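You operate a simulated robot arm through the tools that you are given. There is no shell and no other tool. Be economical: measure what you need, move in short steps, check, and stop when the job is done.

You are at the controls of a simulated two-armed robot. One attempt, no reset.

## Task
Cover the bare steam pipe, latch it shut, then open the trap valve.
Fine: both latches on before the valve; the pipes are at 120 C, touch no pipe; the valve stays open.

It is judged by the outcome, as a careful person would: the job done as asked, and still so three seconds after it is handed in. It fails if anything else is knocked over, pushed out of place, dropped, spilled or broken. Lids that push on must go on centred and level and be pressed home; caps that screw on are set level and turned clockwise until they are tight.

## Robot
Two 6-joint arms with two-finger grippers on one trunk, on a base that drives. Base frame: it is fixed to the floor where the robot stands at the start and does not move with it; the origin is under the middle of the robot, x ahead of it, y to its left, z up. Readings come in mm, degrees, newtons and seconds.
The left shoulder is at the start at [70, 148, 1467], the right one opposite. With the tool pointing down near the work surface each hand reaches from about 300 to 580 mm from the robot's upright axis, wherever it stands, measured 20 degrees to its own side. Places, roughly: blow-down lever [700, 300, 900]; green latch [800, -100, 900]; lagging cover [800, 0, 1000]; trap guard [600, 300, 600]; trap valve [600, 500, 1200]; white latch [800, -100, 1100]. Payload 2.45 kg a hand.
The TCP of each hand is the grasp point between the finger pads, 30 mm short of the fingertips. In the tool frame z runs along the fingers and y along their closing line. Largest opening 106 mm; the body of the gripper starts 79 mm behind the TCP.
Orientation is told as [roll, pitch, yaw] about the base's x, y, z axes, in that order, counted from this pose: with the fingers straight down and closing along the base's y, the tool's x points along the base's -x, its y along +y and its z along -z.

## Interface
- The arms move only by the tool step_arm. It takes "left_series", "right_series" or both (then of equal length, played together; a hand with none holds still); each is a list of rows, each a list of 7 numbers: the turn, a rotation vector about the tool's x, y, z in degrees, then the shift along the tool's x, y, z in mm, then the finger opening in mm, from 0 to 106. In form: [[wx, wy, wz, dx, dy, dz, jaw], ...]. A call has 1 to 10 rows; each row is the pose to reach, as a shift and turn from the pose commanded when the call began, along the tool's axes at that moment. Each row takes 0.2 s and may step no farther than 50 mm and 8.6 degrees from the row before; otherwise, or with a gripper value out of range, the whole call is refused. A pose out of reach is approached as far as the arm can. The call stops where the force on the tool passes 60 N (or 10 N more than at its start, if that is more) or the arm is blocked; 0.2 s more then pass. Each finger travels about 72 mm/s and halts on what it meets, pressing with about 36 N; the grip force reading is that of the motor and also rises with nothing between the fingers. The clock runs only during rows and for 0.2 s after the last one: add rows that repeat a pose to give the fingers time. The reply holds the time, the measured pose of the TCP, the force on the tool along the base axes, the opening and the grip force, in the units named above and with some noise, with the torque about the TCP (base axes, N m) and any sound that the robot's microphone picked up.
- Cameras (640 x 400 px; columns grow to the right, rows downward): "scene" is now at [126.3, 30.1, 1680.4]; the picture's right is [0.37, -0.93, 0.00], its down [-0.66, -0.26, -0.70] and it looks along [0.65, 0.26, -0.71] (base axes); focal length 293 px, centre (320, 200). "left" rides on the left gripper at [76, 2, -106] in its tool frame; the picture's right is [-0.02, 1.00, 0.00], its down [-0.78, -0.02, -0.62] and it looks along [-0.62, -0.01, 0.78] (tool axes); focal length 247 px, centre (320, 200). "right" rides on the right gripper at [76, -2, -106] in its tool frame; the picture's right is [0.02, 1.00, 0.00], its down [-0.78, 0.02, -0.62] and it looks along [-0.62, 0.01, 0.78] (tool axes); focal length 247 px, centre (320, 200).
- grab_frame(camera): a new picture of that camera. It takes no simulated time.
- move_column(by): slides the trunk up (or, below 0, down) by that many mm; the arms and the scene camera ride with it, the base frame stays. It gives what a move gives, with no picture.
- steer(legs): drives the robot by 1 to 6 legs, each [ahead, left, turn to the left] in mm, mm and degrees, along the robot's own axes; the way and the turn of a leg run together, so that a leg with both is an arc; at most 1500 mm and 180 degrees a leg. The arms and the cameras ride along, it lands a little off, and it stops where it bumps. It gives what a move gives.
- pan_tilt(pan, tilt): turns the head with the scene camera to pan (to the left, within 86 degrees either way) and tilt (down, from -29 to 69), counted from straight ahead of the robot. It gives what a move gives.
- measure_at(camera, pixels): for up to 12 pixels [column, row] of the newest picture of that camera ("zoom" is the newest enlarged one), the place [x, y, z] in the base frame of the surface seen there, good to about 2 mm. It takes no simulated time.
- close_up(camera, box): a new picture of the part [left, top, right, bottom] of that camera's present view, enlarged. It takes no simulated time.
- close_job(): hands the job in; it is judged then, once.

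Work in short steps. Measure before you move; look again where a grasp or a placing could have gone wrong, and mend it. You have 80 turns and 58 pictures in all, those below and enlarged ones among them. Open the grippers and draw the arms clear of the work before you hand the job in, unless the task says otherwise; then end with one line.

The tools are called after "Emit:" by a JSON object that holds its "fn" and its "kwargs". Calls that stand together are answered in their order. step_arm: Moves the arms, as the interface text tells. Its arguments: {"type":"object","properties":{"left_series":{"type":"array","items":{"type":"array","items":{"type":"number"}}},"right_series":{"type":"array","items":{"type":"array","items":{"type":"number"}}}},"required":[]} The other tools are called the same way: move_column (by) slides the trunk up or down; steer (legs) drives the base; pan_tilt (pan, tilt) turns the head that bears the scene camera; grab_frame (camera) takes a picture; measure_at (camera, pixels) gives the place of the surface under pixels of a picture; close_up (camera, box) takes an enlarged picture of a part of a camera's view; close_job () hands the job in.

At the start:

```text
time: 0.0
left_tcp_pos: [440.7, 264.8, 999.6]
left_tcp_rot: [0.0, 0.0, 0.0]
left_force: [0.2, -0.1, -0.5]
left_torque: [-0.03, 0.01, -0.01]
left_opening: 106.0
left_grip_force: 0.2
right_tcp_pos: [582.5, -141.1, 1150.1]
right_tcp_rot: [0.0, 0.0, 0.0]
right_force: [-1.0, 1.0, 0.0]
right_torque: [0.01, -0.02, 0.01]
right_opening: 106.0
right_grip_force: 0.0
trunk travel left (down, up): [-940.0, 0.0]
robot x, y, heading: [1.9, -0.7, 0.4]
head pan, tilt: [21.5, 45.3]
```

scene: 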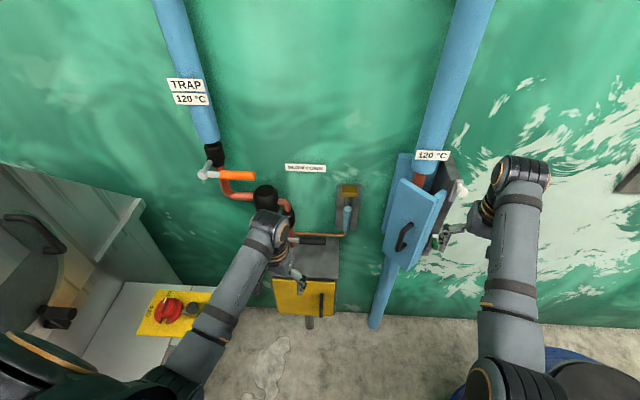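
right: 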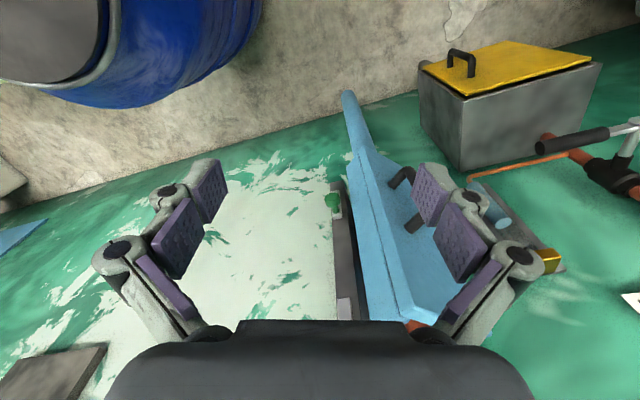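
left: 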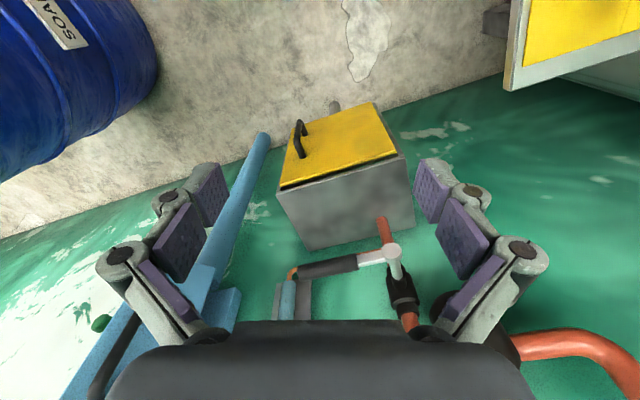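

The scene shows the blue hinged cover around (415,215) with a handle at (403,236), and the trap valve with orange handle at (225,175). I take enlarged views of both.

Emit:
{"fn": "close_up", "kwargs": {"camera": "scene", "box": [350, 130, 510, 270]}}

Emit:
{"fn": "close_up", "kwargs": {"camera": "scene", "box": [150, 60, 370, 330]}}

```text
2.86 times, centred on (430, 200) of scene
```

zoom: 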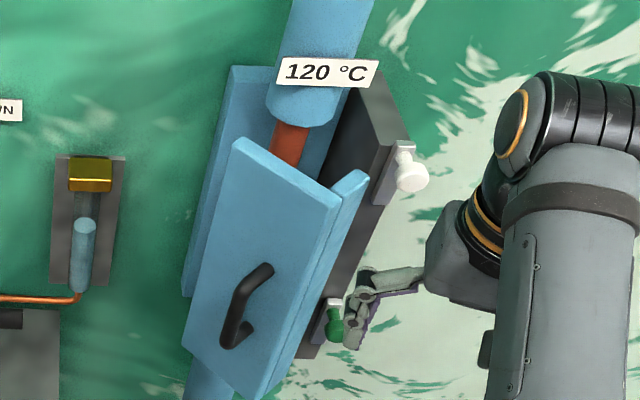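

```text
1.48 times, centred on (260, 195) of scene
```

zoom: 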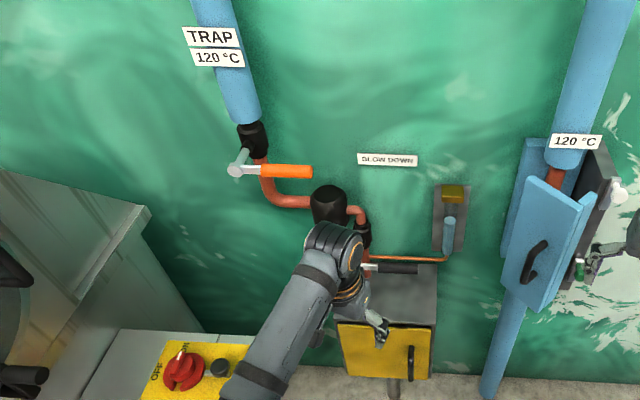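

Now I need the geometry of the cover: I take a fresh zoom and measure edges, handle and latches on it.

Emit:
{"fn": "close_up", "kwargs": {"camera": "scene", "box": [350, 130, 510, 270]}}

Emit:
{"fn": "measure_at", "kwargs": {"camera": "zoom", "pixels": [[235, 145], [335, 185], [362, 172], [270, 268], [250, 300], [230, 340], [188, 350], [262, 395], [240, 70], [290, 145], [375, 90], [350, 150]]}}

Emit:
{"fn": "measure_at", "kwargs": {"camera": "zoom", "pixels": [[410, 175], [403, 148], [385, 190], [335, 325], [335, 302], [318, 340], [300, 350], [270, 390], [200, 240], [500, 30], [310, 110], [60, 250]]}}

Emit:
{"fn": "grab_frame", "kwargs": {"camera": "right"}}

```text
2.86 times, centred on (430, 200) of scene
```

zoom: 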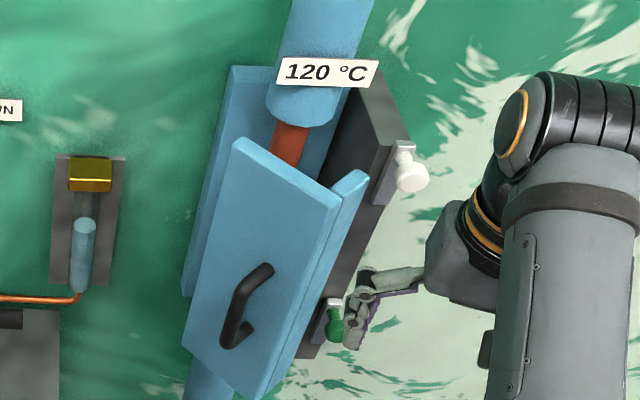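

```text
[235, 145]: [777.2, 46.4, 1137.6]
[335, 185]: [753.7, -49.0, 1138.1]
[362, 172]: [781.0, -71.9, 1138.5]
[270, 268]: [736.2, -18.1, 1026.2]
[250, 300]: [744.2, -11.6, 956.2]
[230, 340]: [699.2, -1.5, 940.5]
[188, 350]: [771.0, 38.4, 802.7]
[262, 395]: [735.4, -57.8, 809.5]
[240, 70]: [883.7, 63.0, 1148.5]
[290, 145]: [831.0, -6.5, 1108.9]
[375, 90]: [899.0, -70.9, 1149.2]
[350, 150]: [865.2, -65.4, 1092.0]
```

```text
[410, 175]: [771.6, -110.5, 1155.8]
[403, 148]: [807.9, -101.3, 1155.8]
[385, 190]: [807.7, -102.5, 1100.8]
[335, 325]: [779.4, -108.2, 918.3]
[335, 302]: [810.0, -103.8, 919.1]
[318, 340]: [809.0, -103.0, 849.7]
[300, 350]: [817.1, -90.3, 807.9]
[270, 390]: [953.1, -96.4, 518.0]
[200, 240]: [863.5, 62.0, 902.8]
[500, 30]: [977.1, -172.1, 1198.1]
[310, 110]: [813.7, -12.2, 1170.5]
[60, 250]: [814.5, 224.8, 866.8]
```

```text
51 pictures are left
```

right: 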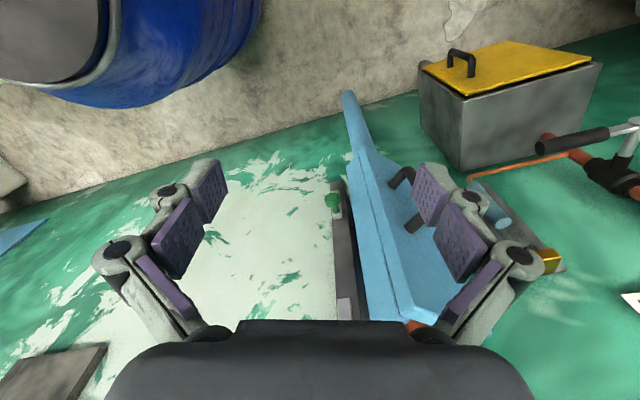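

The door seems to be an open shell, and how it's hinged isn't clear. I lower the trunk moderately after checking clearance around the left hand (cabinet, box) with measurements.

Emit:
{"fn": "grab_frame", "kwargs": {"camera": "scene"}}

Emit:
{"fn": "measure_at", "kwargs": {"camera": "scene", "pixels": [[275, 280], [278, 312], [335, 315], [338, 282], [175, 305], [210, 295], [145, 205], [105, 330], [320, 297], [60, 240], [310, 240], [285, 207]]}}

Emit:
{"fn": "measure_at", "kwargs": {"camera": "scene", "pixels": [[206, 172], [218, 175], [235, 176], [253, 177], [217, 152], [222, 190], [240, 196], [265, 190], [325, 240], [347, 187], [346, 220], [270, 205]]}}

```text
50 pictures are left
```

scene: 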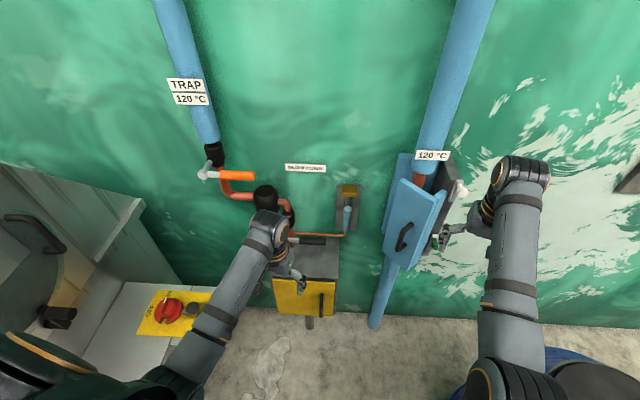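

```text
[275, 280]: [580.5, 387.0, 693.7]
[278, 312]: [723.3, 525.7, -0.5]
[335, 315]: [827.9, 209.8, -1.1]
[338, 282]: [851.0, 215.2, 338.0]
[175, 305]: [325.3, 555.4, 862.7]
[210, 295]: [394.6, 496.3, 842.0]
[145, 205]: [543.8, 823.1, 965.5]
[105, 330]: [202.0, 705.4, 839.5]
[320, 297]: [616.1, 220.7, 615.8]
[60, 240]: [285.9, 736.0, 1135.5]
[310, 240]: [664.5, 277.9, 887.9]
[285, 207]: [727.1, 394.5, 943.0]
```

```text
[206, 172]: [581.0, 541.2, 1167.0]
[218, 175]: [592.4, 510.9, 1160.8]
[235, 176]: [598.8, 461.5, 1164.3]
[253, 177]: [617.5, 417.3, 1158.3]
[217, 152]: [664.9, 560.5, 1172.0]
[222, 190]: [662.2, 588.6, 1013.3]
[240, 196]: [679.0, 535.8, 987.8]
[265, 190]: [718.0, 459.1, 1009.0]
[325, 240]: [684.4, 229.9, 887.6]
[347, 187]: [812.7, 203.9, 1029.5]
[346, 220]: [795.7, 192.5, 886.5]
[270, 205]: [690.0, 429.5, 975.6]
```

The left hand (x 440, y 265) and right hand (x 582) have clear space below: guard box starts at x≈580, y 220+, cabinet at y≈490+. I lower the trunk 300 mm and aim the head at the cover.

Emit:
{"fn": "move_column", "kwargs": {"by": -300}}

Emit:
{"fn": "pan_tilt", "kwargs": {"pan": 0, "tilt": 28}}

Emit:
{"fn": "close_up", "kwargs": {"camera": "scene", "box": [220, 100, 420, 300]}}

Emit:
{"fn": "grab_frame", "kwargs": {"camera": "right"}}

```text
time: 3.0
left_tcp_pos: [441.3, 263.4, 699.8]
left_tcp_rot: [0.1, 0.1, 0.0]
left_force: [0.5, 0.9, 0.3]
left_torque: [0.02, -0.02, -0.01]
left_opening: 105.9
left_grip_force: 0.0
right_tcp_pos: [581.6, -140.8, 849.9]
right_tcp_rot: [0.0, 0.0, 0.0]
right_force: [-0.2, 0.0, -0.2]
right_torque: [0.0, 0.03, 0.01]
right_opening: 106.0
right_grip_force: 0.1
trunk travel left (down, up): [-640.0, 300.0]
robot x, y, heading: [3.4, 0.4, 0.1]
head pan, tilt: [21.5, 45.3]
```

```text
time: 3.9
left_tcp_pos: [439.7, 264.0, 699.5]
left_tcp_rot: [0.0, 0.0, 0.0]
left_force: [0.3, -0.5, 0.2]
left_torque: [0.03, -0.01, 0.02]
left_opening: 106.0
left_grip_force: 0.1
right_tcp_pos: [582.6, -140.5, 849.3]
right_tcp_rot: [0.0, -0.1, 0.0]
right_force: [-0.4, -1.1, -0.7]
right_torque: [0.0, 0.01, 0.0]
right_opening: 106.2
right_grip_force: 0.0
trunk travel left (down, up): [-640.0, 300.0]
robot x, y, heading: [-0.5, 2.5, 0.0]
head pan, tilt: [0.0, 28.0]
```

```text
2.00 times, centred on (320, 200) of scene
```

zoom: 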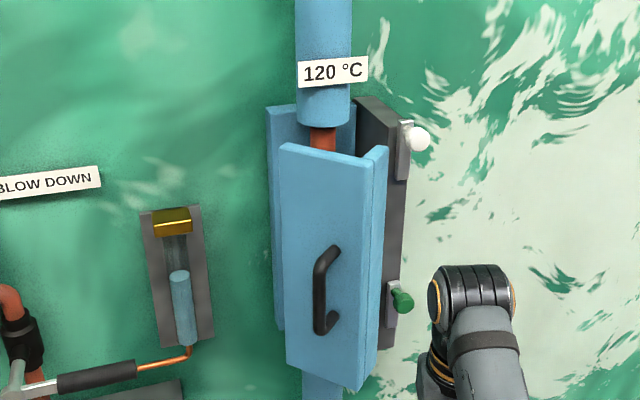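

```text
48 pictures are left
```

right: 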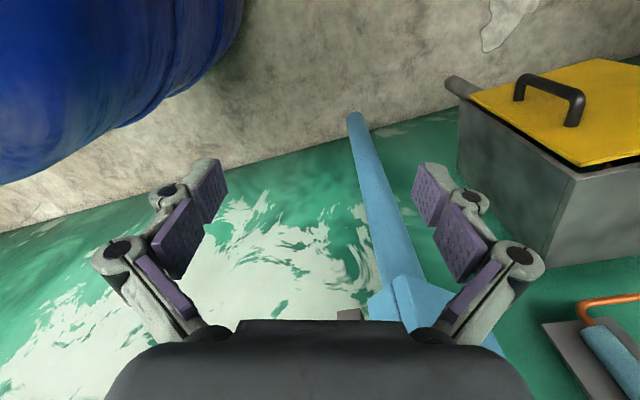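

The door is an L-like blue shell ajar in front of the fixed half. I measure many points to understand how it's held.

Emit:
{"fn": "measure_at", "kwargs": {"camera": "zoom", "pixels": [[283, 148], [366, 162], [384, 150], [290, 355], [356, 385], [378, 345], [270, 112], [300, 106], [280, 325], [274, 200], [325, 140], [352, 110]]}}

Emit:
{"fn": "measure_at", "kwargs": {"camera": "zoom", "pixels": [[335, 250], [318, 270], [320, 320], [335, 320], [418, 138], [405, 125], [403, 175], [404, 300], [394, 290], [392, 335], [385, 250], [400, 200]]}}

Emit:
{"fn": "grab_frame", "kwargs": {"camera": "left"}}

```text
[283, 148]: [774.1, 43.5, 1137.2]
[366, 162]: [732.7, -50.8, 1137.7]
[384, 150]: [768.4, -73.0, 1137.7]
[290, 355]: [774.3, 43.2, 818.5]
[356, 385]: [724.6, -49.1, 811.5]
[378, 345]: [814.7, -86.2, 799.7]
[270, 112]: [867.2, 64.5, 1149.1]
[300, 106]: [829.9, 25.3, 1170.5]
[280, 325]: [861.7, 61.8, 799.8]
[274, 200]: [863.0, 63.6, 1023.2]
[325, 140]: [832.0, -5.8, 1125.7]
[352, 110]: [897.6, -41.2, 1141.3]
```

```text
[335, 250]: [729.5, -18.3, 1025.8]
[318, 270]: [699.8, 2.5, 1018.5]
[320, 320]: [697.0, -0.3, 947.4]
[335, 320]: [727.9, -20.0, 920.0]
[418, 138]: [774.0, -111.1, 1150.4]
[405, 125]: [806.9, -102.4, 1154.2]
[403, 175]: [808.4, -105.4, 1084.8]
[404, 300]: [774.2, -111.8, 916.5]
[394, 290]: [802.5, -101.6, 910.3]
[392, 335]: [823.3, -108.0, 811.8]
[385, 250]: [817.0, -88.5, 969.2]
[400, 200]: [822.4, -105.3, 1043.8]
```

```text
47 pictures are left
```

left: 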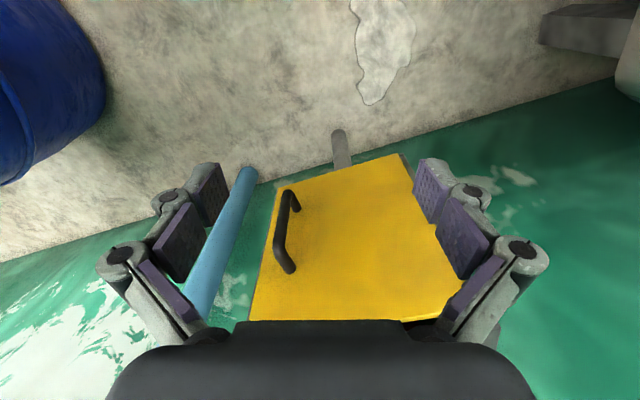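

Still ambiguous how the door pivots; I raise the trunk back up and shift the right hand up and to y≈0 for its camera to look down into the gap.

Emit:
{"fn": "move_column", "kwargs": {"by": 300}}

Emit:
{"fn": "step_arm", "kwargs": {"right_series": [[0, 0, 0, 20, 35, -30, 106], [0, 0, 0, 40, 70, -60, 106], [0, 0, 0, 60, 105, -90, 106], [0, 0, 0, 60, 140, -120, 106]]}}

Emit:
{"fn": "grab_frame", "kwargs": {"camera": "right"}}

```text
time: 6.8
left_tcp_pos: [440.0, 264.8, 999.1]
left_tcp_rot: [0.0, -0.1, -0.1]
left_force: [-0.3, -0.8, 0.1]
left_torque: [0.0, 0.0, 0.01]
left_opening: 106.1
left_grip_force: 0.0
right_tcp_pos: [581.8, -140.6, 1150.5]
right_tcp_rot: [0.0, 0.0, -0.1]
right_force: [0.4, 0.9, -0.3]
right_torque: [0.01, 0.03, 0.01]
right_opening: 106.2
right_grip_force: 0.0
trunk travel left (down, up): [-940.0, 0.0]
robot x, y, heading: [2.1, 0.0, 0.2]
head pan, tilt: [0.0, 28.0]
```

```text
refused: row 1 steps farther than a row can; nothing moved
```

```text
46 pictures are left
```

right: 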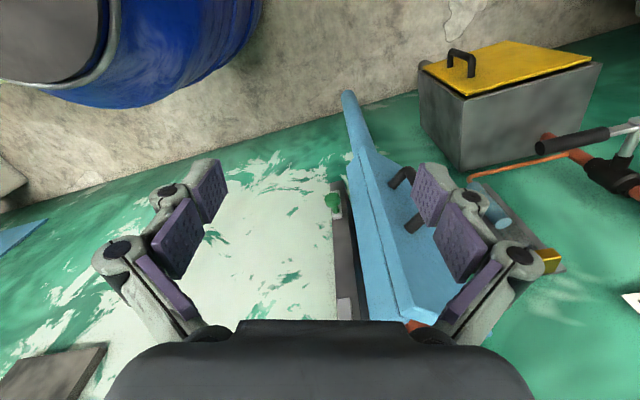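

The step was over 50 mm per row (and the picture is upside-down: bottom is up). I redo it with smaller steps.

Emit:
{"fn": "step_arm", "kwargs": {"right_series": [[0, 0, 0, 12, 28, -25, 106], [0, 0, 0, 24, 56, -50, 106], [0, 0, 0, 36, 84, -75, 106], [0, 0, 0, 48, 112, -100, 106], [0, 0, 0, 60, 140, -125, 106]]}}

Emit:
{"fn": "grab_frame", "kwargs": {"camera": "right"}}

```text
time: 8.1
left_tcp_pos: [439.3, 265.4, 999.4]
left_tcp_rot: [-0.2, 0.0, 0.0]
left_force: [0.1, -0.2, 0.1]
left_torque: [-0.03, -0.06, 0.02]
left_opening: 106.0
left_grip_force: 0.0
right_tcp_pos: [600.5, -39.0, 1212.4]
right_tcp_rot: [-0.9, -0.2, -1.0]
right_force: [-0.4, -0.6, 0.9]
right_torque: [-0.02, -0.01, -0.01]
right_opening: 105.9
right_grip_force: 0.0
right hand out of reach, approached as far as the arm can: row 1, 2, 3, 4, 5
trunk travel left (down, up): [-940.0, 0.0]
robot x, y, heading: [-0.5, 5.7, 0.1]
head pan, tilt: [0.0, 28.0]
```

```text
45 pictures are left
```

right: 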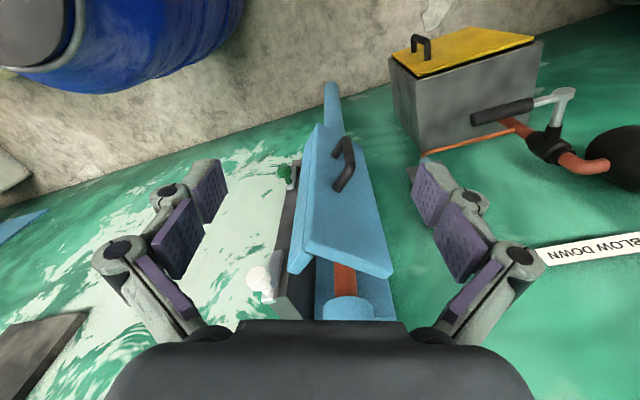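

Emit:
{"fn": "close_up", "kwargs": {"camera": "right", "box": [240, 110, 420, 320]}}

```text
1.90 times, centred on (330, 215) of right
```

zoom: 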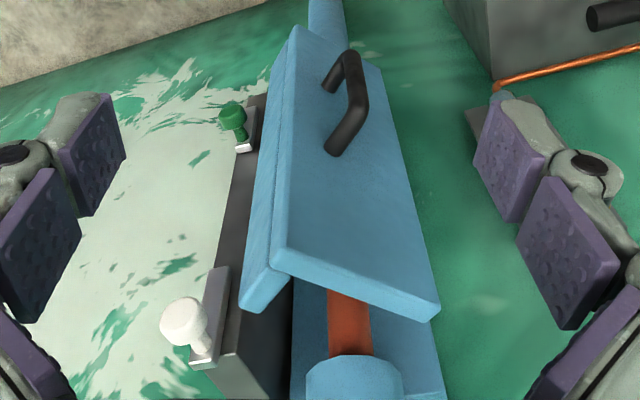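

The door is an L (front panel plus right flange). I measure its edges and thickness in this view.

Emit:
{"fn": "measure_at", "kwargs": {"camera": "zoom", "pixels": [[275, 258], [437, 300], [430, 315], [245, 300], [265, 305], [290, 275], [295, 35], [380, 75], [340, 150], [360, 85], [345, 55], [340, 345]]}}

Emit:
{"fn": "measure_at", "kwargs": {"camera": "zoom", "pixels": [[180, 320], [205, 355], [218, 280], [235, 380], [280, 330], [300, 330], [355, 395], [430, 340], [232, 115], [243, 145], [255, 110], [350, 310]]}}

```text
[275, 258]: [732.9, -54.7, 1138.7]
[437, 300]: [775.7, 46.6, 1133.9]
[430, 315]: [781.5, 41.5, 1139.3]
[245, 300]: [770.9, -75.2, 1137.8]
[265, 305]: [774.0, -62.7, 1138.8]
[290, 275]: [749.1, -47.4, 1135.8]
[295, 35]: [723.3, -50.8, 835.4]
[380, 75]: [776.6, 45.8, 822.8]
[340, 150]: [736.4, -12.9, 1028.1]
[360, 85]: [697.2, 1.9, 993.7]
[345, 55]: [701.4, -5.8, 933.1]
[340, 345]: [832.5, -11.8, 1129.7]
```

```text
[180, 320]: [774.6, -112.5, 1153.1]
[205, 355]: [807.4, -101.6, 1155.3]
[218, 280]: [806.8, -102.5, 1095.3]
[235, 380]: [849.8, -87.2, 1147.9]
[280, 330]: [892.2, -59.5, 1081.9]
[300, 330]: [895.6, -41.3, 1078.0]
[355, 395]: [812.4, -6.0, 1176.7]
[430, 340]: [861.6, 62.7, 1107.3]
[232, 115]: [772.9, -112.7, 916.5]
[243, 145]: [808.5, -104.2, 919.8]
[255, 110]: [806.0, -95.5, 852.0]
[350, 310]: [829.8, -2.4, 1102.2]
```

The support remains unseen. I turn the left hand right 50° then pitch it up 34° so its camera sees the cover from the left.

Emit:
{"fn": "step_arm", "kwargs": {"left_series": [[0, 0, 8.3, 0, 0, -15, 106], [0, 0, 16.6, 0, 0, -30, 106], [0, 0, 25, 0, 0, -45, 106], [0, 0, 33.3, 0, 0, -60, 106], [0, 0, 41.6, 0, 0, -75, 106], [0, 0, 50, 0, 0, -90, 106]]}}

Emit:
{"fn": "step_arm", "kwargs": {"left_series": [[0, -8.5, 0, 0, 0, 0, 106], [0, -17, 0, 0, 0, 0, 106], [0, -25.5, 0, 0, 0, 0, 106], [0, -34, 0, 0, 0, 0, 106]]}}

Emit:
{"fn": "grab_frame", "kwargs": {"camera": "left"}}

```text
time: 9.4
left_tcp_pos: [441.6, 269.5, 1079.3]
left_tcp_rot: [0.1, -0.2, -50.2]
left_force: [0.2, -0.5, 0.0]
left_torque: [0.0, -0.01, 0.01]
left_opening: 105.9
left_grip_force: 0.0
left hand out of reach, approached as far as the arm can: row 6
right_tcp_pos: [601.0, -39.2, 1211.8]
right_tcp_rot: [-0.7, -0.1, -0.9]
right_force: [-0.6, -1.3, -0.5]
right_torque: [-0.01, 0.03, -0.01]
right_opening: 106.1
right_grip_force: 0.1
trunk travel left (down, up): [-940.0, 0.0]
robot x, y, heading: [-0.8, 2.6, 0.0]
head pan, tilt: [0.0, 28.0]
```

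```text
time: 10.4
left_tcp_pos: [441.4, 269.5, 1079.4]
left_tcp_rot: [0.0, -34.1, -50.0]
left_force: [0.6, -0.7, -0.6]
left_torque: [0.02, 0.01, -0.02]
left_opening: 106.1
left_grip_force: 0.0
right_tcp_pos: [600.6, -38.8, 1212.7]
right_tcp_rot: [-0.8, -0.1, -1.0]
right_force: [-1.5, 0.8, 0.9]
right_torque: [-0.02, 0.02, -0.01]
right_opening: 106.0
right_grip_force: 0.1
trunk travel left (down, up): [-940.0, 0.0]
robot x, y, heading: [0.8, -2.1, 0.1]
head pan, tilt: [0.0, 28.0]
```

```text
43 pictures are left
```

left: 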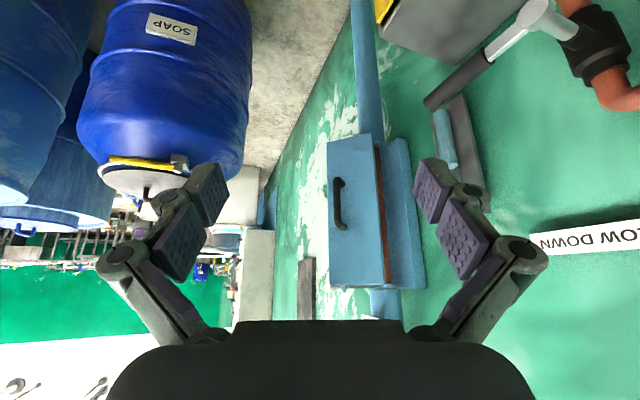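

Emit:
{"fn": "close_up", "kwargs": {"camera": "left", "box": [315, 125, 435, 305]}}

Emit:
{"fn": "measure_at", "kwargs": {"camera": "zoom", "pixels": [[315, 200], [345, 200], [360, 200], [420, 200], [440, 350], [385, 30], [320, 300], [300, 200], [345, 350]]}}

```text
2.22 times, centred on (375, 215) of left
```

zoom: 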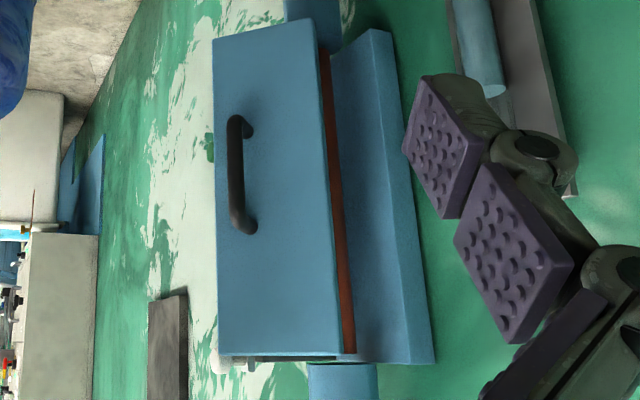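

```text
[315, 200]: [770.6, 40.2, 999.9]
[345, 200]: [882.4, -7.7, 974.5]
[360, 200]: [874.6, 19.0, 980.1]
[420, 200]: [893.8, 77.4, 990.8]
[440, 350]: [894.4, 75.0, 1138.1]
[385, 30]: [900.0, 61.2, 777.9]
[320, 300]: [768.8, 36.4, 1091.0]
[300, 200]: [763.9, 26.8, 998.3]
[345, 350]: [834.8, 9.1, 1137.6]
```

No hinge on the left side: the shell there is open with a fixed angled wing at (862,62)–(894,76). I move the right hand out to the right and yaw it left to inspect the right side, between flange and dark plate.

Emit:
{"fn": "step_arm", "kwargs": {"right_series": [[0, 0, -6.2, 10, -37, 8, 106], [0, 0, -12.5, 20, -74, 16, 106], [0, 0, -18.7, 30, -111, 24, 106], [0, 0, -25, 40, -148, 32, 106], [0, 0, -31.2, 50, -185, 40, 106], [0, 0, -37.5, 60, -222, 48, 106], [0, 0, -43.7, 70, -259, 56, 106], [0, 0, -50, 80, -290, 64, 106]]}}

Emit:
{"fn": "step_arm", "kwargs": {"right_series": [[0, -8.5, 0, 0, 0, 0, 106], [0, -17, 0, 0, 0, 0, 106], [0, -25.5, 0, 0, 0, 0, 106], [0, -34, 0, 0, 0, 0, 106]]}}

Emit:
{"fn": "grab_frame", "kwargs": {"camera": "right"}}

```text
time: 12.2
left_tcp_pos: [441.9, 266.9, 1080.1]
left_tcp_rot: [0.1, -34.0, -49.9]
left_force: [-0.7, -0.2, -0.5]
left_torque: [0.02, -0.02, -0.01]
left_opening: 106.1
left_grip_force: 0.1
right_tcp_pos: [525.1, -328.1, 1126.0]
right_tcp_rot: [0.0, -0.2, 50.2]
right_force: [-1.0, -1.3, 0.6]
right_torque: [-0.02, 0.0, 0.03]
right_opening: 106.0
right_grip_force: 0.0
right hand out of reach, approached as far as the arm can: row 1, 2, 3, 4, 5, 6, 7, 8
trunk travel left (down, up): [-940.0, 0.0]
robot x, y, heading: [-2.2, -0.5, 0.0]
head pan, tilt: [0.0, 28.0]
```

```text
time: 13.2
left_tcp_pos: [440.3, 267.9, 1080.6]
left_tcp_rot: [0.1, -34.1, -50.0]
left_force: [0.5, 0.8, 0.1]
left_torque: [0.03, 0.0, 0.03]
left_opening: 106.2
left_grip_force: 0.1
right_tcp_pos: [525.8, -326.6, 1126.8]
right_tcp_rot: [-0.1, -34.2, 50.0]
right_force: [0.5, -0.1, -0.1]
right_torque: [0.01, 0.06, 0.01]
right_opening: 105.9
right_grip_force: 0.1
trunk travel left (down, up): [-940.0, 0.0]
robot x, y, heading: [-1.1, -2.1, 0.0]
head pan, tilt: [0.0, 28.0]
```

```text
41 pictures are left
```

right: 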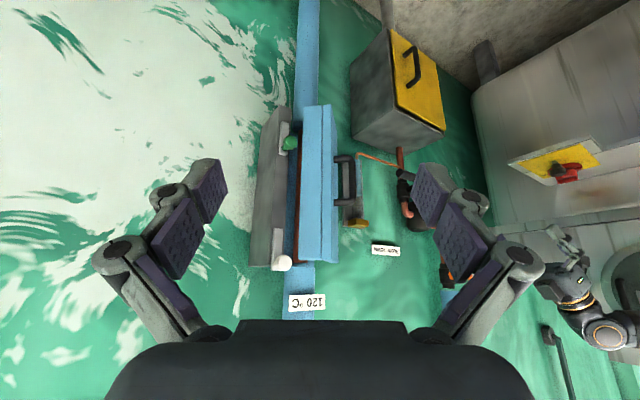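

Emit:
{"fn": "close_up", "kwargs": {"camera": "right", "box": [235, 90, 375, 290]}}

Emit:
{"fn": "measure_at", "kwargs": {"camera": "zoom", "pixels": [[315, 200], [322, 100], [350, 200], [325, 330], [305, 130], [290, 110], [300, 75], [305, 160], [290, 330], [285, 200]]}}

```text
2.00 times, centred on (305, 190) of right
```

zoom: 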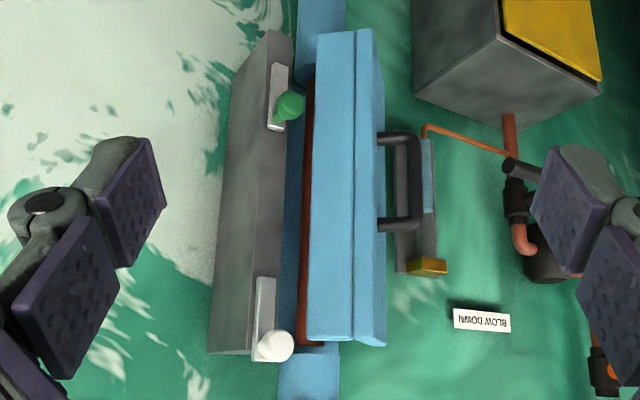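

```text
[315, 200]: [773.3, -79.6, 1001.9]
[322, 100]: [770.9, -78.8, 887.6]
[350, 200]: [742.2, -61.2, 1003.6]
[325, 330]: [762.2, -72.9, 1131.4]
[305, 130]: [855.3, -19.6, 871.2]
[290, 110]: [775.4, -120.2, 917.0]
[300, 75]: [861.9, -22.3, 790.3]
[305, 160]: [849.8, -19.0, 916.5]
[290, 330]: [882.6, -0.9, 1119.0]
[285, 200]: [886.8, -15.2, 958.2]
```

No link shows on either side, but the measured back panel (897,-41)→(862,62) and lever (581,541)→(617,417) show the whole wall is yawed ≈19–20° relative to me. So in the wall's frame the door stands ~45° ajar on a left-hand hinge (≈(796,52)), latches on the right. I bring both hands back to straight, then point them forward horizontally, before squaring up to the wall.

Emit:
{"fn": "step_arm", "kwargs": {"left_series": [[0, 8.5, 0, 0, 0, 0, 106], [0, 17, 0, 0, 0, 0, 106], [0, 25.5, 0, 0, 0, 0, 106], [0, 34, 0, 0, 0, 0, 106]], "right_series": [[0, 8.5, 0, 0, 0, 0, 106], [0, 17, 0, 0, 0, 0, 106], [0, 25.5, 0, 0, 0, 0, 106], [0, 34, 0, 0, 0, 0, 106]]}}

Emit:
{"fn": "step_arm", "kwargs": {"left_series": [[0, 0, -8.4, 0, 0, 0, 106], [0, 0, -16.8, 0, 0, 0, 106], [0, 0, -25.2, 0, 0, 0, 106], [0, 0, -33.6, 0, 0, 0, 106], [0, 0, -42, 0, 0, 0, 106], [0, 0, -50, 0, 0, 0, 106]], "right_series": [[0, 0, 8.4, 0, 0, 0, 106], [0, 0, 16.8, 0, 0, 0, 106], [0, 0, 25.2, 0, 0, 0, 106], [0, 0, 33.6, 0, 0, 0, 106], [0, 0, 42, 0, 0, 0, 106], [0, 0, 50, 0, 0, 0, 106]]}}

Emit:
{"fn": "step_arm", "kwargs": {"left_series": [[0, -8.5, 0, 0, 0, 0, 90], [0, -17, 0, 0, 0, 0, 60], [0, -25.5, 0, 0, 0, 0, 30], [0, -34, 0, 0, 0, 0, 0], [0, -42.5, 0, 0, 0, 0, 0], [0, -51, 0, 0, 0, 0, 0], [0, -59.5, 0, 0, 0, 0, 0], [0, -68, 0, 0, 0, 0, 0], [0, -76.5, 0, 0, 0, 0, 0], [0, -85, 0, 0, 0, 0, 0]], "right_series": [[0, -8.5, 0, 0, 0, 0, 90], [0, -17, 0, 0, 0, 0, 60], [0, -25.5, 0, 0, 0, 0, 30], [0, -34, 0, 0, 0, 0, 0], [0, -42.5, 0, 0, 0, 0, 0], [0, -51, 0, 0, 0, 0, 0], [0, -59.5, 0, 0, 0, 0, 0], [0, -68, 0, 0, 0, 0, 0], [0, -76.5, 0, 0, 0, 0, 0], [0, -85, 0, 0, 0, 0, 0]]}}

Emit:
{"fn": "grab_frame", "kwargs": {"camera": "scene"}}

```text
time: 14.2
left_tcp_pos: [443.3, 268.1, 1078.4]
left_tcp_rot: [-0.1, 0.1, -49.9]
left_force: [0.9, 0.2, -0.9]
left_torque: [0.0, 0.03, -0.02]
left_opening: 105.9
left_grip_force: 0.1
right_tcp_pos: [528.7, -326.5, 1124.2]
right_tcp_rot: [0.1, 0.1, 50.0]
right_force: [0.1, 0.2, -0.1]
right_torque: [-0.02, 0.02, 0.02]
right_opening: 106.1
right_grip_force: 0.1
trunk travel left (down, up): [-940.0, 0.0]
robot x, y, heading: [4.1, -2.1, -0.0]
head pan, tilt: [0.0, 28.0]
```

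```text
time: 15.7
left_tcp_pos: [441.8, 268.3, 1078.0]
left_tcp_rot: [0.0, -0.1, 0.1]
left_force: [0.4, -0.4, -0.9]
left_torque: [0.0, 0.03, -0.01]
left_opening: 106.0
left_grip_force: 0.1
right_tcp_pos: [528.2, -327.6, 1125.0]
right_tcp_rot: [0.0, 0.0, -0.1]
right_force: [0.3, 0.7, 0.3]
right_torque: [-0.04, 0.0, 0.0]
right_opening: 105.9
right_grip_force: 0.1
trunk travel left (down, up): [-940.0, 0.0]
robot x, y, heading: [-5.3, 1.5, -0.3]
head pan, tilt: [0.0, 28.0]
```

```text
time: 17.9
left_tcp_pos: [442.9, 277.2, 1079.3]
left_tcp_rot: [1.5, -79.6, 0.6]
left_force: [-0.3, -0.9, 0.2]
left_torque: [0.0, -0.03, -0.05]
left_opening: 0.0
left_grip_force: 29.4
left hand out of reach, approached as far as the arm can: row 10
right_tcp_pos: [526.7, -327.1, 1125.8]
right_tcp_rot: [2.0, -83.5, -2.1]
right_force: [-0.1, 0.3, 0.7]
right_torque: [-0.03, -0.01, 0.03]
right_opening: 0.3
right_grip_force: 28.3
trunk travel left (down, up): [-940.0, 0.0]
robot x, y, heading: [1.8, 1.0, 0.0]
head pan, tilt: [0.0, 28.0]
```

```text
39 pictures are left
```

scene: 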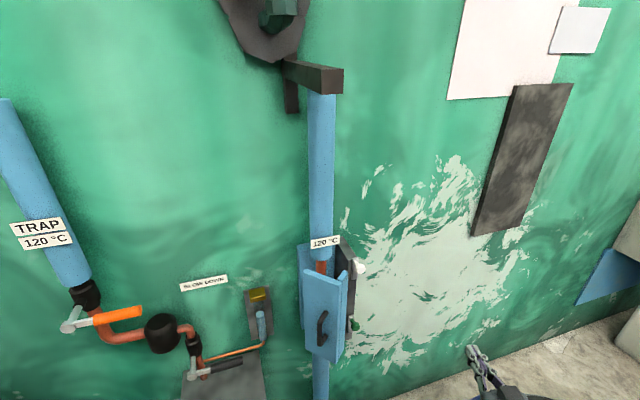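

Wall slant is confirmed. I turn the base 20° left in place to square up.

Emit:
{"fn": "steer", "kwargs": {"legs": [[0, 0, 20]]}}

Emit:
{"fn": "grab_frame", "kwargs": {"camera": "scene"}}

```text
time: 19.3
left_tcp_pos: [321.2, 411.6, 1080.2]
left_tcp_rot: [2.6, -79.7, 19.7]
left_force: [-0.4, 0.5, 0.1]
left_torque: [0.0, 0.02, 0.05]
left_opening: 0.1
left_grip_force: 28.5
right_tcp_pos: [607.4, -129.7, 1126.8]
right_tcp_rot: [0.0, -83.7, 19.7]
right_force: [0.9, -0.4, -0.5]
right_torque: [0.04, -0.01, -0.01]
right_opening: 0.0
right_grip_force: 28.3
trunk travel left (down, up): [-940.0, 0.0]
robot x, y, heading: [2.0, -0.4, 20.1]
head pan, tilt: [0.0, 28.0]
```

```text
38 pictures are left
```

scene: 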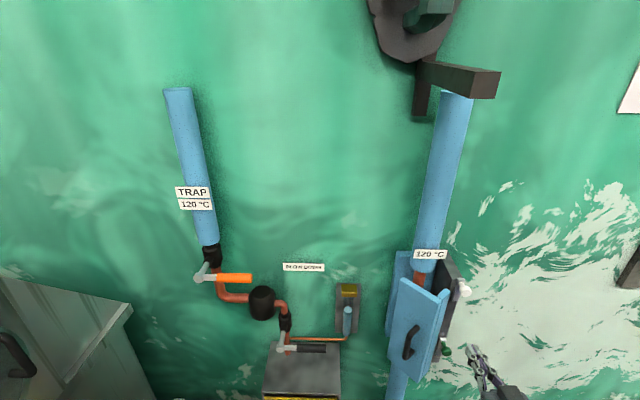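

Now square to the wall. I zoom on the cover and latches and measure.

Emit:
{"fn": "close_up", "kwargs": {"camera": "scene", "box": [380, 240, 500, 390]}}

Emit:
{"fn": "measure_at", "kwargs": {"camera": "scene", "pixels": [[300, 180], [550, 260], [100, 200], [600, 200], [465, 291], [448, 350], [210, 277], [225, 278], [248, 279], [212, 255], [205, 266], [233, 297]]}}

```text
2.67 times, centred on (440, 315) of scene
```

zoom: 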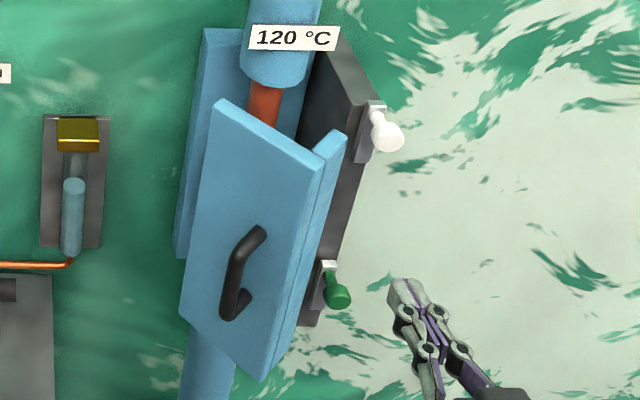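

```text
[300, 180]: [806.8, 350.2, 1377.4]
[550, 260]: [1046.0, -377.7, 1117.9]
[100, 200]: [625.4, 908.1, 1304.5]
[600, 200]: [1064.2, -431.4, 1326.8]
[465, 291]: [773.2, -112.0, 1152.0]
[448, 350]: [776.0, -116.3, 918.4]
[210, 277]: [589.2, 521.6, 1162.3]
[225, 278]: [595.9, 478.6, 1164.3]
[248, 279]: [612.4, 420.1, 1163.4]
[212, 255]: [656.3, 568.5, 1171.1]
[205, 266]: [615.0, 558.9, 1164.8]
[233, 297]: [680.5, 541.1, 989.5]
```

Wall yaw fits 18.2°. I retract the right hand back and to the right, then drive 200 mm ahead so the cover and valve come within reach.

Emit:
{"fn": "step_arm", "kwargs": {"right_series": [[0, 0, 0, 0, -30, -35, 0], [0, 0, 0, 0, -60, -70, 0], [0, 0, 0, 0, -90, -105, 0], [0, 0, 0, 0, -120, -140, 0]]}}

Emit:
{"fn": "steer", "kwargs": {"legs": [[200, 0, -1.9]]}}

Emit:
{"fn": "pan_tilt", "kwargs": {"pan": -20, "tilt": 45}}

Emit:
{"fn": "grab_frame", "kwargs": {"camera": "scene"}}

```text
time: 20.3
left_tcp_pos: [320.7, 412.0, 1080.1]
left_tcp_rot: [2.6, -79.7, 19.7]
left_force: [-0.3, 1.0, 0.1]
left_torque: [0.01, 0.01, -0.01]
left_opening: 0.2
left_grip_force: 28.4
right_tcp_pos: [524.6, -278.0, 1117.1]
right_tcp_rot: [1.2, -83.8, 18.7]
right_force: [-0.3, 0.0, -0.2]
right_torque: [-0.01, -0.01, 0.03]
right_opening: 0.1
right_grip_force: 29.0
right hand out of reach, approached as far as the arm can: row 3, 4
trunk travel left (down, up): [-940.0, 0.0]
robot x, y, heading: [-1.1, 1.1, 19.7]
head pan, tilt: [0.0, 28.0]
```

```text
time: 21.9
left_tcp_pos: [520.0, 465.1, 1081.7]
left_tcp_rot: [2.5, -79.8, 17.9]
left_force: [0.0, 0.3, 0.1]
left_torque: [0.01, -0.02, -0.03]
left_opening: 0.0
left_grip_force: 28.6
right_tcp_pos: [702.1, -230.9, 1117.6]
right_tcp_rot: [-0.1, -84.2, 18.0]
right_force: [-0.5, 0.4, -0.4]
right_torque: [-0.02, 0.01, -0.02]
right_opening: 0.0
right_grip_force: 28.5
trunk travel left (down, up): [-940.0, 0.0]
robot x, y, heading: [187.3, 60.4, 18.1]
head pan, tilt: [0.0, 28.0]
```

```text
time: 22.8
left_tcp_pos: [524.7, 465.8, 1080.0]
left_tcp_rot: [2.5, -79.5, 17.9]
left_force: [-0.9, 0.1, -0.3]
left_torque: [0.01, 0.02, 0.0]
left_opening: 0.0
left_grip_force: 28.1
right_tcp_pos: [705.5, -230.0, 1116.3]
right_tcp_rot: [-0.1, -83.7, 17.9]
right_force: [-1.2, 0.0, -0.1]
right_torque: [0.01, -0.01, 0.0]
right_opening: 0.2
right_grip_force: 28.5
trunk travel left (down, up): [-940.0, 0.0]
robot x, y, heading: [186.7, 61.6, 18.2]
head pan, tilt: [-20.0, 45.0]
```

```text
36 pictures are left
```

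scene: 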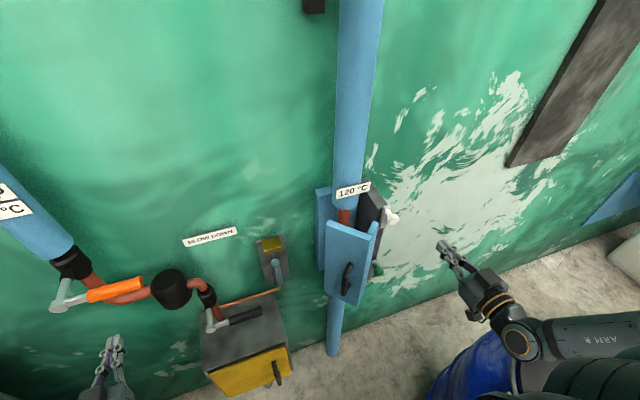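

Heading is 18.2°, matching the wall. I lower the trunk 200 mm (hands have clear air below) for better arm reach.

Emit:
{"fn": "move_column", "kwargs": {"by": -200}}

Emit:
{"fn": "grab_frame", "kwargs": {"camera": "scene"}}

```text
time: 24.9
left_tcp_pos: [522.3, 465.5, 880.5]
left_tcp_rot: [2.6, -79.7, 17.9]
left_force: [-0.2, 0.7, -0.4]
left_torque: [-0.01, -0.01, -0.01]
left_opening: 0.1
left_grip_force: 28.7
right_tcp_pos: [703.4, -229.5, 917.7]
right_tcp_rot: [-0.1, -83.9, 17.9]
right_force: [-0.3, -0.9, 0.6]
right_torque: [0.01, -0.01, 0.02]
right_opening: 0.0
right_grip_force: 28.4
trunk travel left (down, up): [-740.0, 200.0]
robot x, y, heading: [190.5, 67.1, 17.8]
head pan, tilt: [-20.0, 45.0]
```

```text
35 pictures are left
```

scene: 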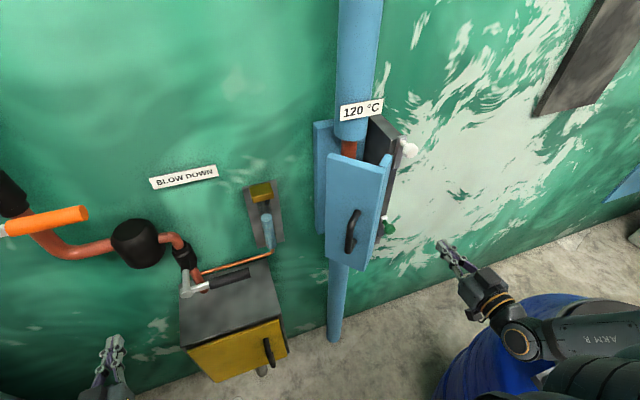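

Door is unmoved; right hand is free at (703,-230,918). In wall coordinates I bring the closed fingertips in front of the panel's right part above the handle (z≈1090), 25 mm short of it.

Emit:
{"fn": "step_arm", "kwargs": {"right_series": [[0, -1, 0, -35, 0, 4, 0], [0, -2, 0, -70, 0, 8, 0], [0, -3, 0, -105, 0, 12, 0], [0, -4, 0, -140, 0, 16, 0], [0, -6, 0, -176, 0, 20, 0], [0, -6, 0, -176, 35, 20, 0], [0, -6, 0, -176, 70, 20, 0], [0, -6, 0, -176, 105, 20, 0], [0, -6, 0, -176, 140, 20, 0], [0, -6, 0, -176, 177, 20, 0]]}}

Emit:
{"fn": "close_up", "kwargs": {"camera": "scene", "box": [280, 90, 520, 310]}}

```text
time: 26.9
left_tcp_pos: [521.8, 462.0, 880.8]
left_tcp_rot: [4.1, -79.8, 16.1]
left_force: [-0.3, -0.6, 0.2]
left_torque: [-0.01, 0.04, 0.07]
left_opening: 0.0
left_grip_force: 28.0
right_tcp_pos: [711.6, -82.4, 1060.3]
right_tcp_rot: [18.2, -88.1, -3.0]
right_force: [0.2, -0.1, 0.5]
right_torque: [-0.01, 0.01, 0.08]
right_opening: 0.1
right_grip_force: 28.8
right hand out of reach, approached as far as the arm can: row 1, 2, 3, 4, 5, 6, 7, 8, 9
trunk travel left (down, up): [-740.0, 200.0]
robot x, y, heading: [185.9, 59.5, 17.9]
head pan, tilt: [-20.0, 45.0]
stopped in row 9 (right hand): the force on the tool passed its limit at 114 N (the readings are from after the stop); the commanded pose is now the measured one
```

```text
1.82 times, centred on (400, 200) of scene
```

zoom: 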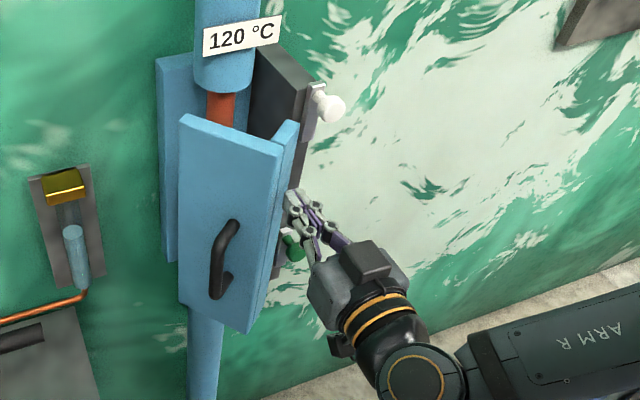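

The arm was too folded (targets reported out of reach) and the hand drifted into the flange's side near (711,-82,1060). The door looks unchanged; I back the base 110 mm straight off the wall, which also pulls the hand away.

Emit:
{"fn": "steer", "kwargs": {"legs": [[-110, 0, 0]]}}

Emit:
{"fn": "close_up", "kwargs": {"camera": "scene", "box": [280, 90, 520, 310]}}

Emit:
{"fn": "measure_at", "kwargs": {"camera": "zoom", "pixels": [[320, 200]]}}

```text
time: 28.1
left_tcp_pos: [420.4, 432.0, 880.1]
left_tcp_rot: [3.0, -79.5, 17.4]
left_force: [0.6, -0.7, -0.6]
left_torque: [0.03, 0.01, -0.01]
left_opening: 0.1
left_grip_force: 28.8
right_tcp_pos: [610.0, -110.5, 1060.3]
right_tcp_rot: [11.1, -87.9, 4.0]
right_force: [-0.5, -0.3, -0.2]
right_torque: [-0.02, 0.0, 0.04]
right_opening: 0.0
right_grip_force: 29.1
trunk travel left (down, up): [-740.0, 200.0]
robot x, y, heading: [86.8, 32.4, 17.6]
head pan, tilt: [-20.0, 45.0]
```

```text
1.82 times, centred on (400, 200) of scene
```

zoom: 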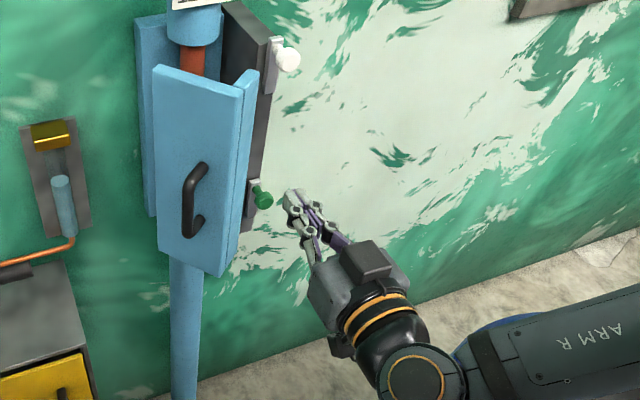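

```text
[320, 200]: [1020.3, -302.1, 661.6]
```

Door and latches look unchanged and the hand is clear at wall coordinates f≈545, l≈-295. I line up in front of the panel above the handle and approach to ~20 mm.

Emit:
{"fn": "step_arm", "kwargs": {"right_series": [[-1, 0, 0, -15, 17, 0, 0], [-2, 0, 0, -30, 35, 0, 0], [-3, 0, 0, -30, 35, 30, 0], [-3, 0, 0, -30, 35, 60, 0], [-3, 0, 0, -30, 35, 92, 0]]}}

Emit:
{"fn": "close_up", "kwargs": {"camera": "scene", "box": [280, 60, 520, 280]}}

```text
time: 29.3
left_tcp_pos: [420.0, 431.8, 879.7]
left_tcp_rot: [3.0, -79.6, 17.2]
left_force: [0.1, 0.1, 0.0]
left_torque: [0.02, 0.01, 0.01]
left_opening: 0.0
left_grip_force: 28.7
right_tcp_pos: [689.4, -64.6, 1090.4]
right_tcp_rot: [15.4, -87.7, 2.9]
right_force: [0.5, -0.3, 0.4]
right_torque: [-0.04, -0.01, -0.01]
right_opening: 0.0
right_grip_force: 28.9
right hand out of reach, approached as far as the arm can: row 2, 5
trunk travel left (down, up): [-740.0, 200.0]
robot x, y, heading: [86.7, 32.0, 17.6]
head pan, tilt: [-20.0, 45.0]
```

```text
1.82 times, centred on (400, 170) of scene
```

zoom: 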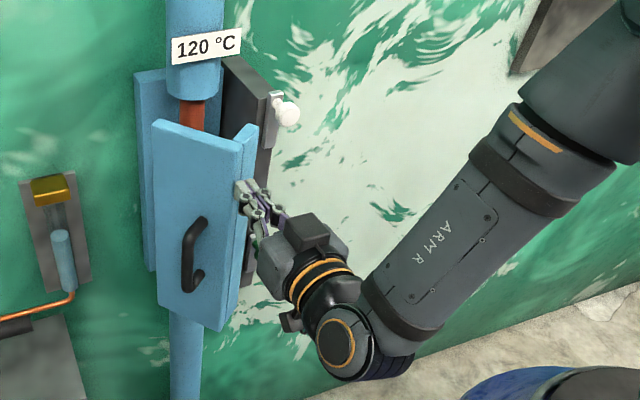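

Fingertips at f≈665, l≈-276, at the panel's right corner. I shift 12 mm left and push forward toward the wall, checking reach.

Emit:
{"fn": "step_arm", "kwargs": {"right_series": [[0, 0, 0, 0, 14, 0, 0], [0, 0, 0, 0, 14, 15, 0], [0, 0, 0, 0, 12, 30, 0], [0, 0, 0, 0, 9, 42, 0], [0, 0, 0, 0, 5, 54, 0]]}}

Emit:
{"fn": "close_up", "kwargs": {"camera": "scene", "box": [280, 60, 520, 280]}}

```text
time: 30.5
left_tcp_pos: [418.7, 424.1, 884.9]
left_tcp_rot: [5.8, -80.0, 14.3]
left_force: [0.4, -0.3, -1.0]
left_torque: [0.01, -0.02, -0.01]
left_opening: 0.1
left_grip_force: 28.7
right_tcp_pos: [729.6, -85.2, 1096.9]
right_tcp_rot: [31.7, -87.7, -14.3]
right_force: [-16.9, -45.5, -10.5]
right_torque: [0.24, 0.01, -0.66]
right_opening: 0.2
right_grip_force: 28.2
right hand out of reach, approached as far as the arm can: row 1, 2, 3, 4, 5
trunk travel left (down, up): [-740.0, 200.0]
robot x, y, heading: [83.8, 29.4, 17.9]
head pan, tilt: [-20.0, 45.0]
```

```text
1.82 times, centred on (400, 170) of scene
```

zoom: 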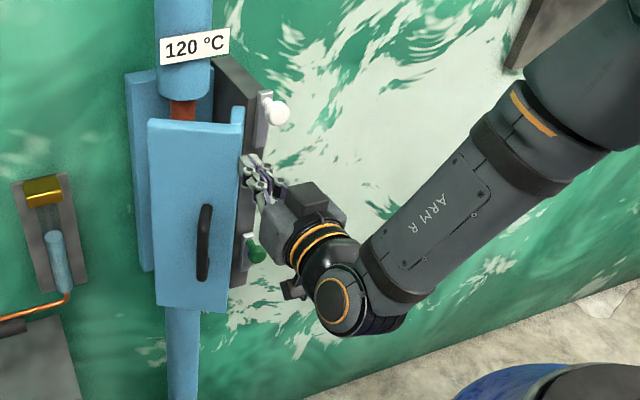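

The door has begun swinging shut but the hand slid to the flange side; fully horizontal pose is poor for this arm. I back the hand off first, then change to a ~45° tilt, which suits its reach better.

Emit:
{"fn": "step_arm", "kwargs": {"right_series": [[0, 0, 0, 0, -10, -20, 0], [0, 0, 0, 0, -15, -50, 0], [0, 0, 0, 0, -15, -90, 0], [0, 0, 0, 0, -15, -130, 0]]}}

Emit:
{"fn": "step_arm", "kwargs": {"right_series": [[0, 8.4, 0, -15, 0, 0, 0], [0, 16.8, 0, -30, 0, 0, 0], [0, 25.2, 0, -45, 0, 0, 0], [0, 33.6, 0, -60, 0, 0, 0], [0, 42, 0, -75, 0, 0, 0]]}}

Emit:
{"fn": "grab_frame", "kwargs": {"camera": "scene"}}

```text
time: 31.5
left_tcp_pos: [419.3, 435.3, 877.6]
left_tcp_rot: [1.6, -79.6, 18.5]
left_force: [-0.1, 0.1, -0.7]
left_torque: [0.02, -0.06, -0.06]
left_opening: 0.0
left_grip_force: 28.4
right_tcp_pos: [618.5, -78.3, 1092.4]
right_tcp_rot: [6.1, -87.8, 12.0]
right_force: [-0.2, 0.7, -0.1]
right_torque: [-0.01, 0.0, -0.05]
right_opening: 0.0
right_grip_force: 28.8
right hand out of reach, approached as far as the arm can: row 3, 4
trunk travel left (down, up): [-740.0, 200.0]
robot x, y, heading: [85.0, 33.6, 18.0]
head pan, tilt: [-20.0, 45.0]
```

```text
time: 32.7
left_tcp_pos: [419.7, 431.0, 880.9]
left_tcp_rot: [3.1, -79.6, 17.0]
left_force: [0.3, 0.0, 0.3]
left_torque: [0.0, 0.01, -0.01]
left_opening: 0.2
left_grip_force: 28.8
right_tcp_pos: [619.6, -83.4, 1168.0]
right_tcp_rot: [0.9, -46.0, 17.5]
right_force: [0.2, -0.5, 0.0]
right_torque: [0.01, -0.02, -0.01]
right_opening: 0.1
right_grip_force: 28.4
right hand out of reach, approached as far as the arm can: row 1, 2, 3, 4
trunk travel left (down, up): [-740.0, 200.0]
robot x, y, heading: [85.3, 30.4, 17.9]
head pan, tilt: [-20.0, 45.0]
```

```text
30 pictures are left
```

scene: 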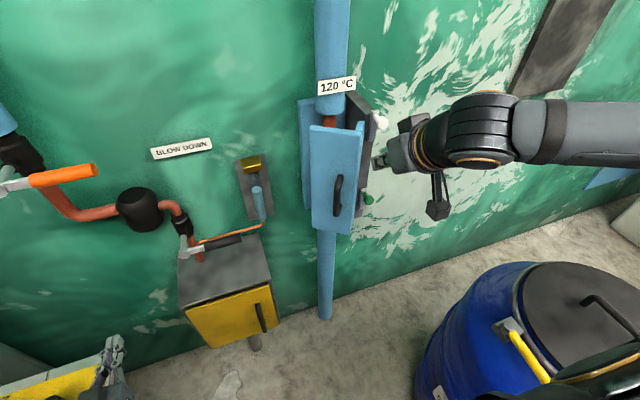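

Tilted pose reached. I measure the door's present position.

Emit:
{"fn": "close_up", "kwargs": {"camera": "scene", "box": [290, 70, 410, 250]}}

Emit:
{"fn": "measure_at", "kwargs": {"camera": "scene", "pixels": [[312, 130], [352, 134], [361, 127], [315, 220], [350, 230], [338, 180], [330, 150], [345, 150]]}}

```text
2.22 times, centred on (350, 160) of scene
```

zoom: 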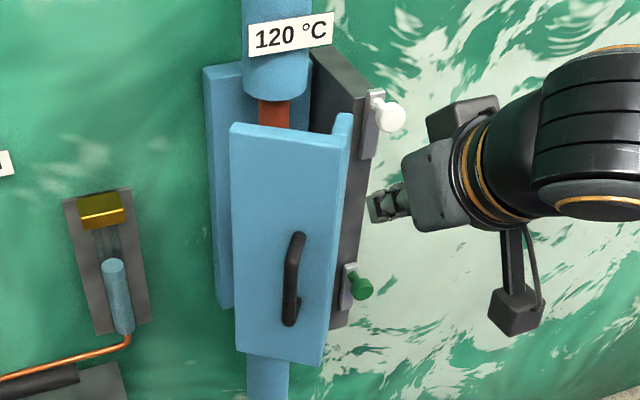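

```text
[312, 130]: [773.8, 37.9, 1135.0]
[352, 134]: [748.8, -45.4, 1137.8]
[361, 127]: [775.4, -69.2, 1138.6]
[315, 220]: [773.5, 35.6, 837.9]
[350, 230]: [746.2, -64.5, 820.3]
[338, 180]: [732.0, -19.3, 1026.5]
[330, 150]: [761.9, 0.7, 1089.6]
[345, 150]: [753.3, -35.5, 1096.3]
```

Door is ~33° ajar now (right corner ≈(745,-65)). With the 45° tool I approach the panel above the handle at l≈-270 and push it toward the wall.

Emit:
{"fn": "step_arm", "kwargs": {"right_series": [[0, 0, 0, -5, 2, 29, 0], [0, 0, 0, -10, 4, 58, 0], [0, 0, 0, -14, 5, 87, 0], [0, 0, 0, -18, 5, 115, 0], [0, 0, 0, -35, 5, 133, 0], [0, 0, 0, -52, 4, 151, 0], [0, 0, 0, -64, 3, 162, 0]]}}

Emit:
{"fn": "close_up", "kwargs": {"camera": "scene", "box": [280, 60, 520, 280]}}

```text
time: 34.3
left_tcp_pos: [419.7, 432.5, 880.9]
left_tcp_rot: [2.8, -79.6, 17.4]
left_force: [0.7, -0.2, -0.3]
left_torque: [-0.04, -0.01, 0.04]
left_opening: 0.0
left_grip_force: 28.1
right_tcp_pos: [745.1, -86.6, 1102.2]
right_tcp_rot: [0.8, -45.9, 17.6]
right_force: [0.9, 0.0, -0.6]
right_torque: [-0.01, -0.01, -0.03]
right_opening: 0.0
right_grip_force: 28.8
right hand out of reach, approached as far as the arm can: row 3, 4, 5, 6, 7
trunk travel left (down, up): [-740.0, 200.0]
robot x, y, heading: [84.5, 29.7, 18.0]
head pan, tilt: [-20.0, 45.0]
```

```text
1.82 times, centred on (400, 170) of scene
```

zoom: 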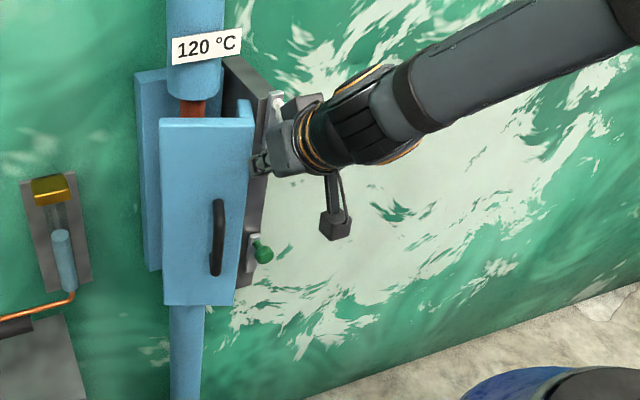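

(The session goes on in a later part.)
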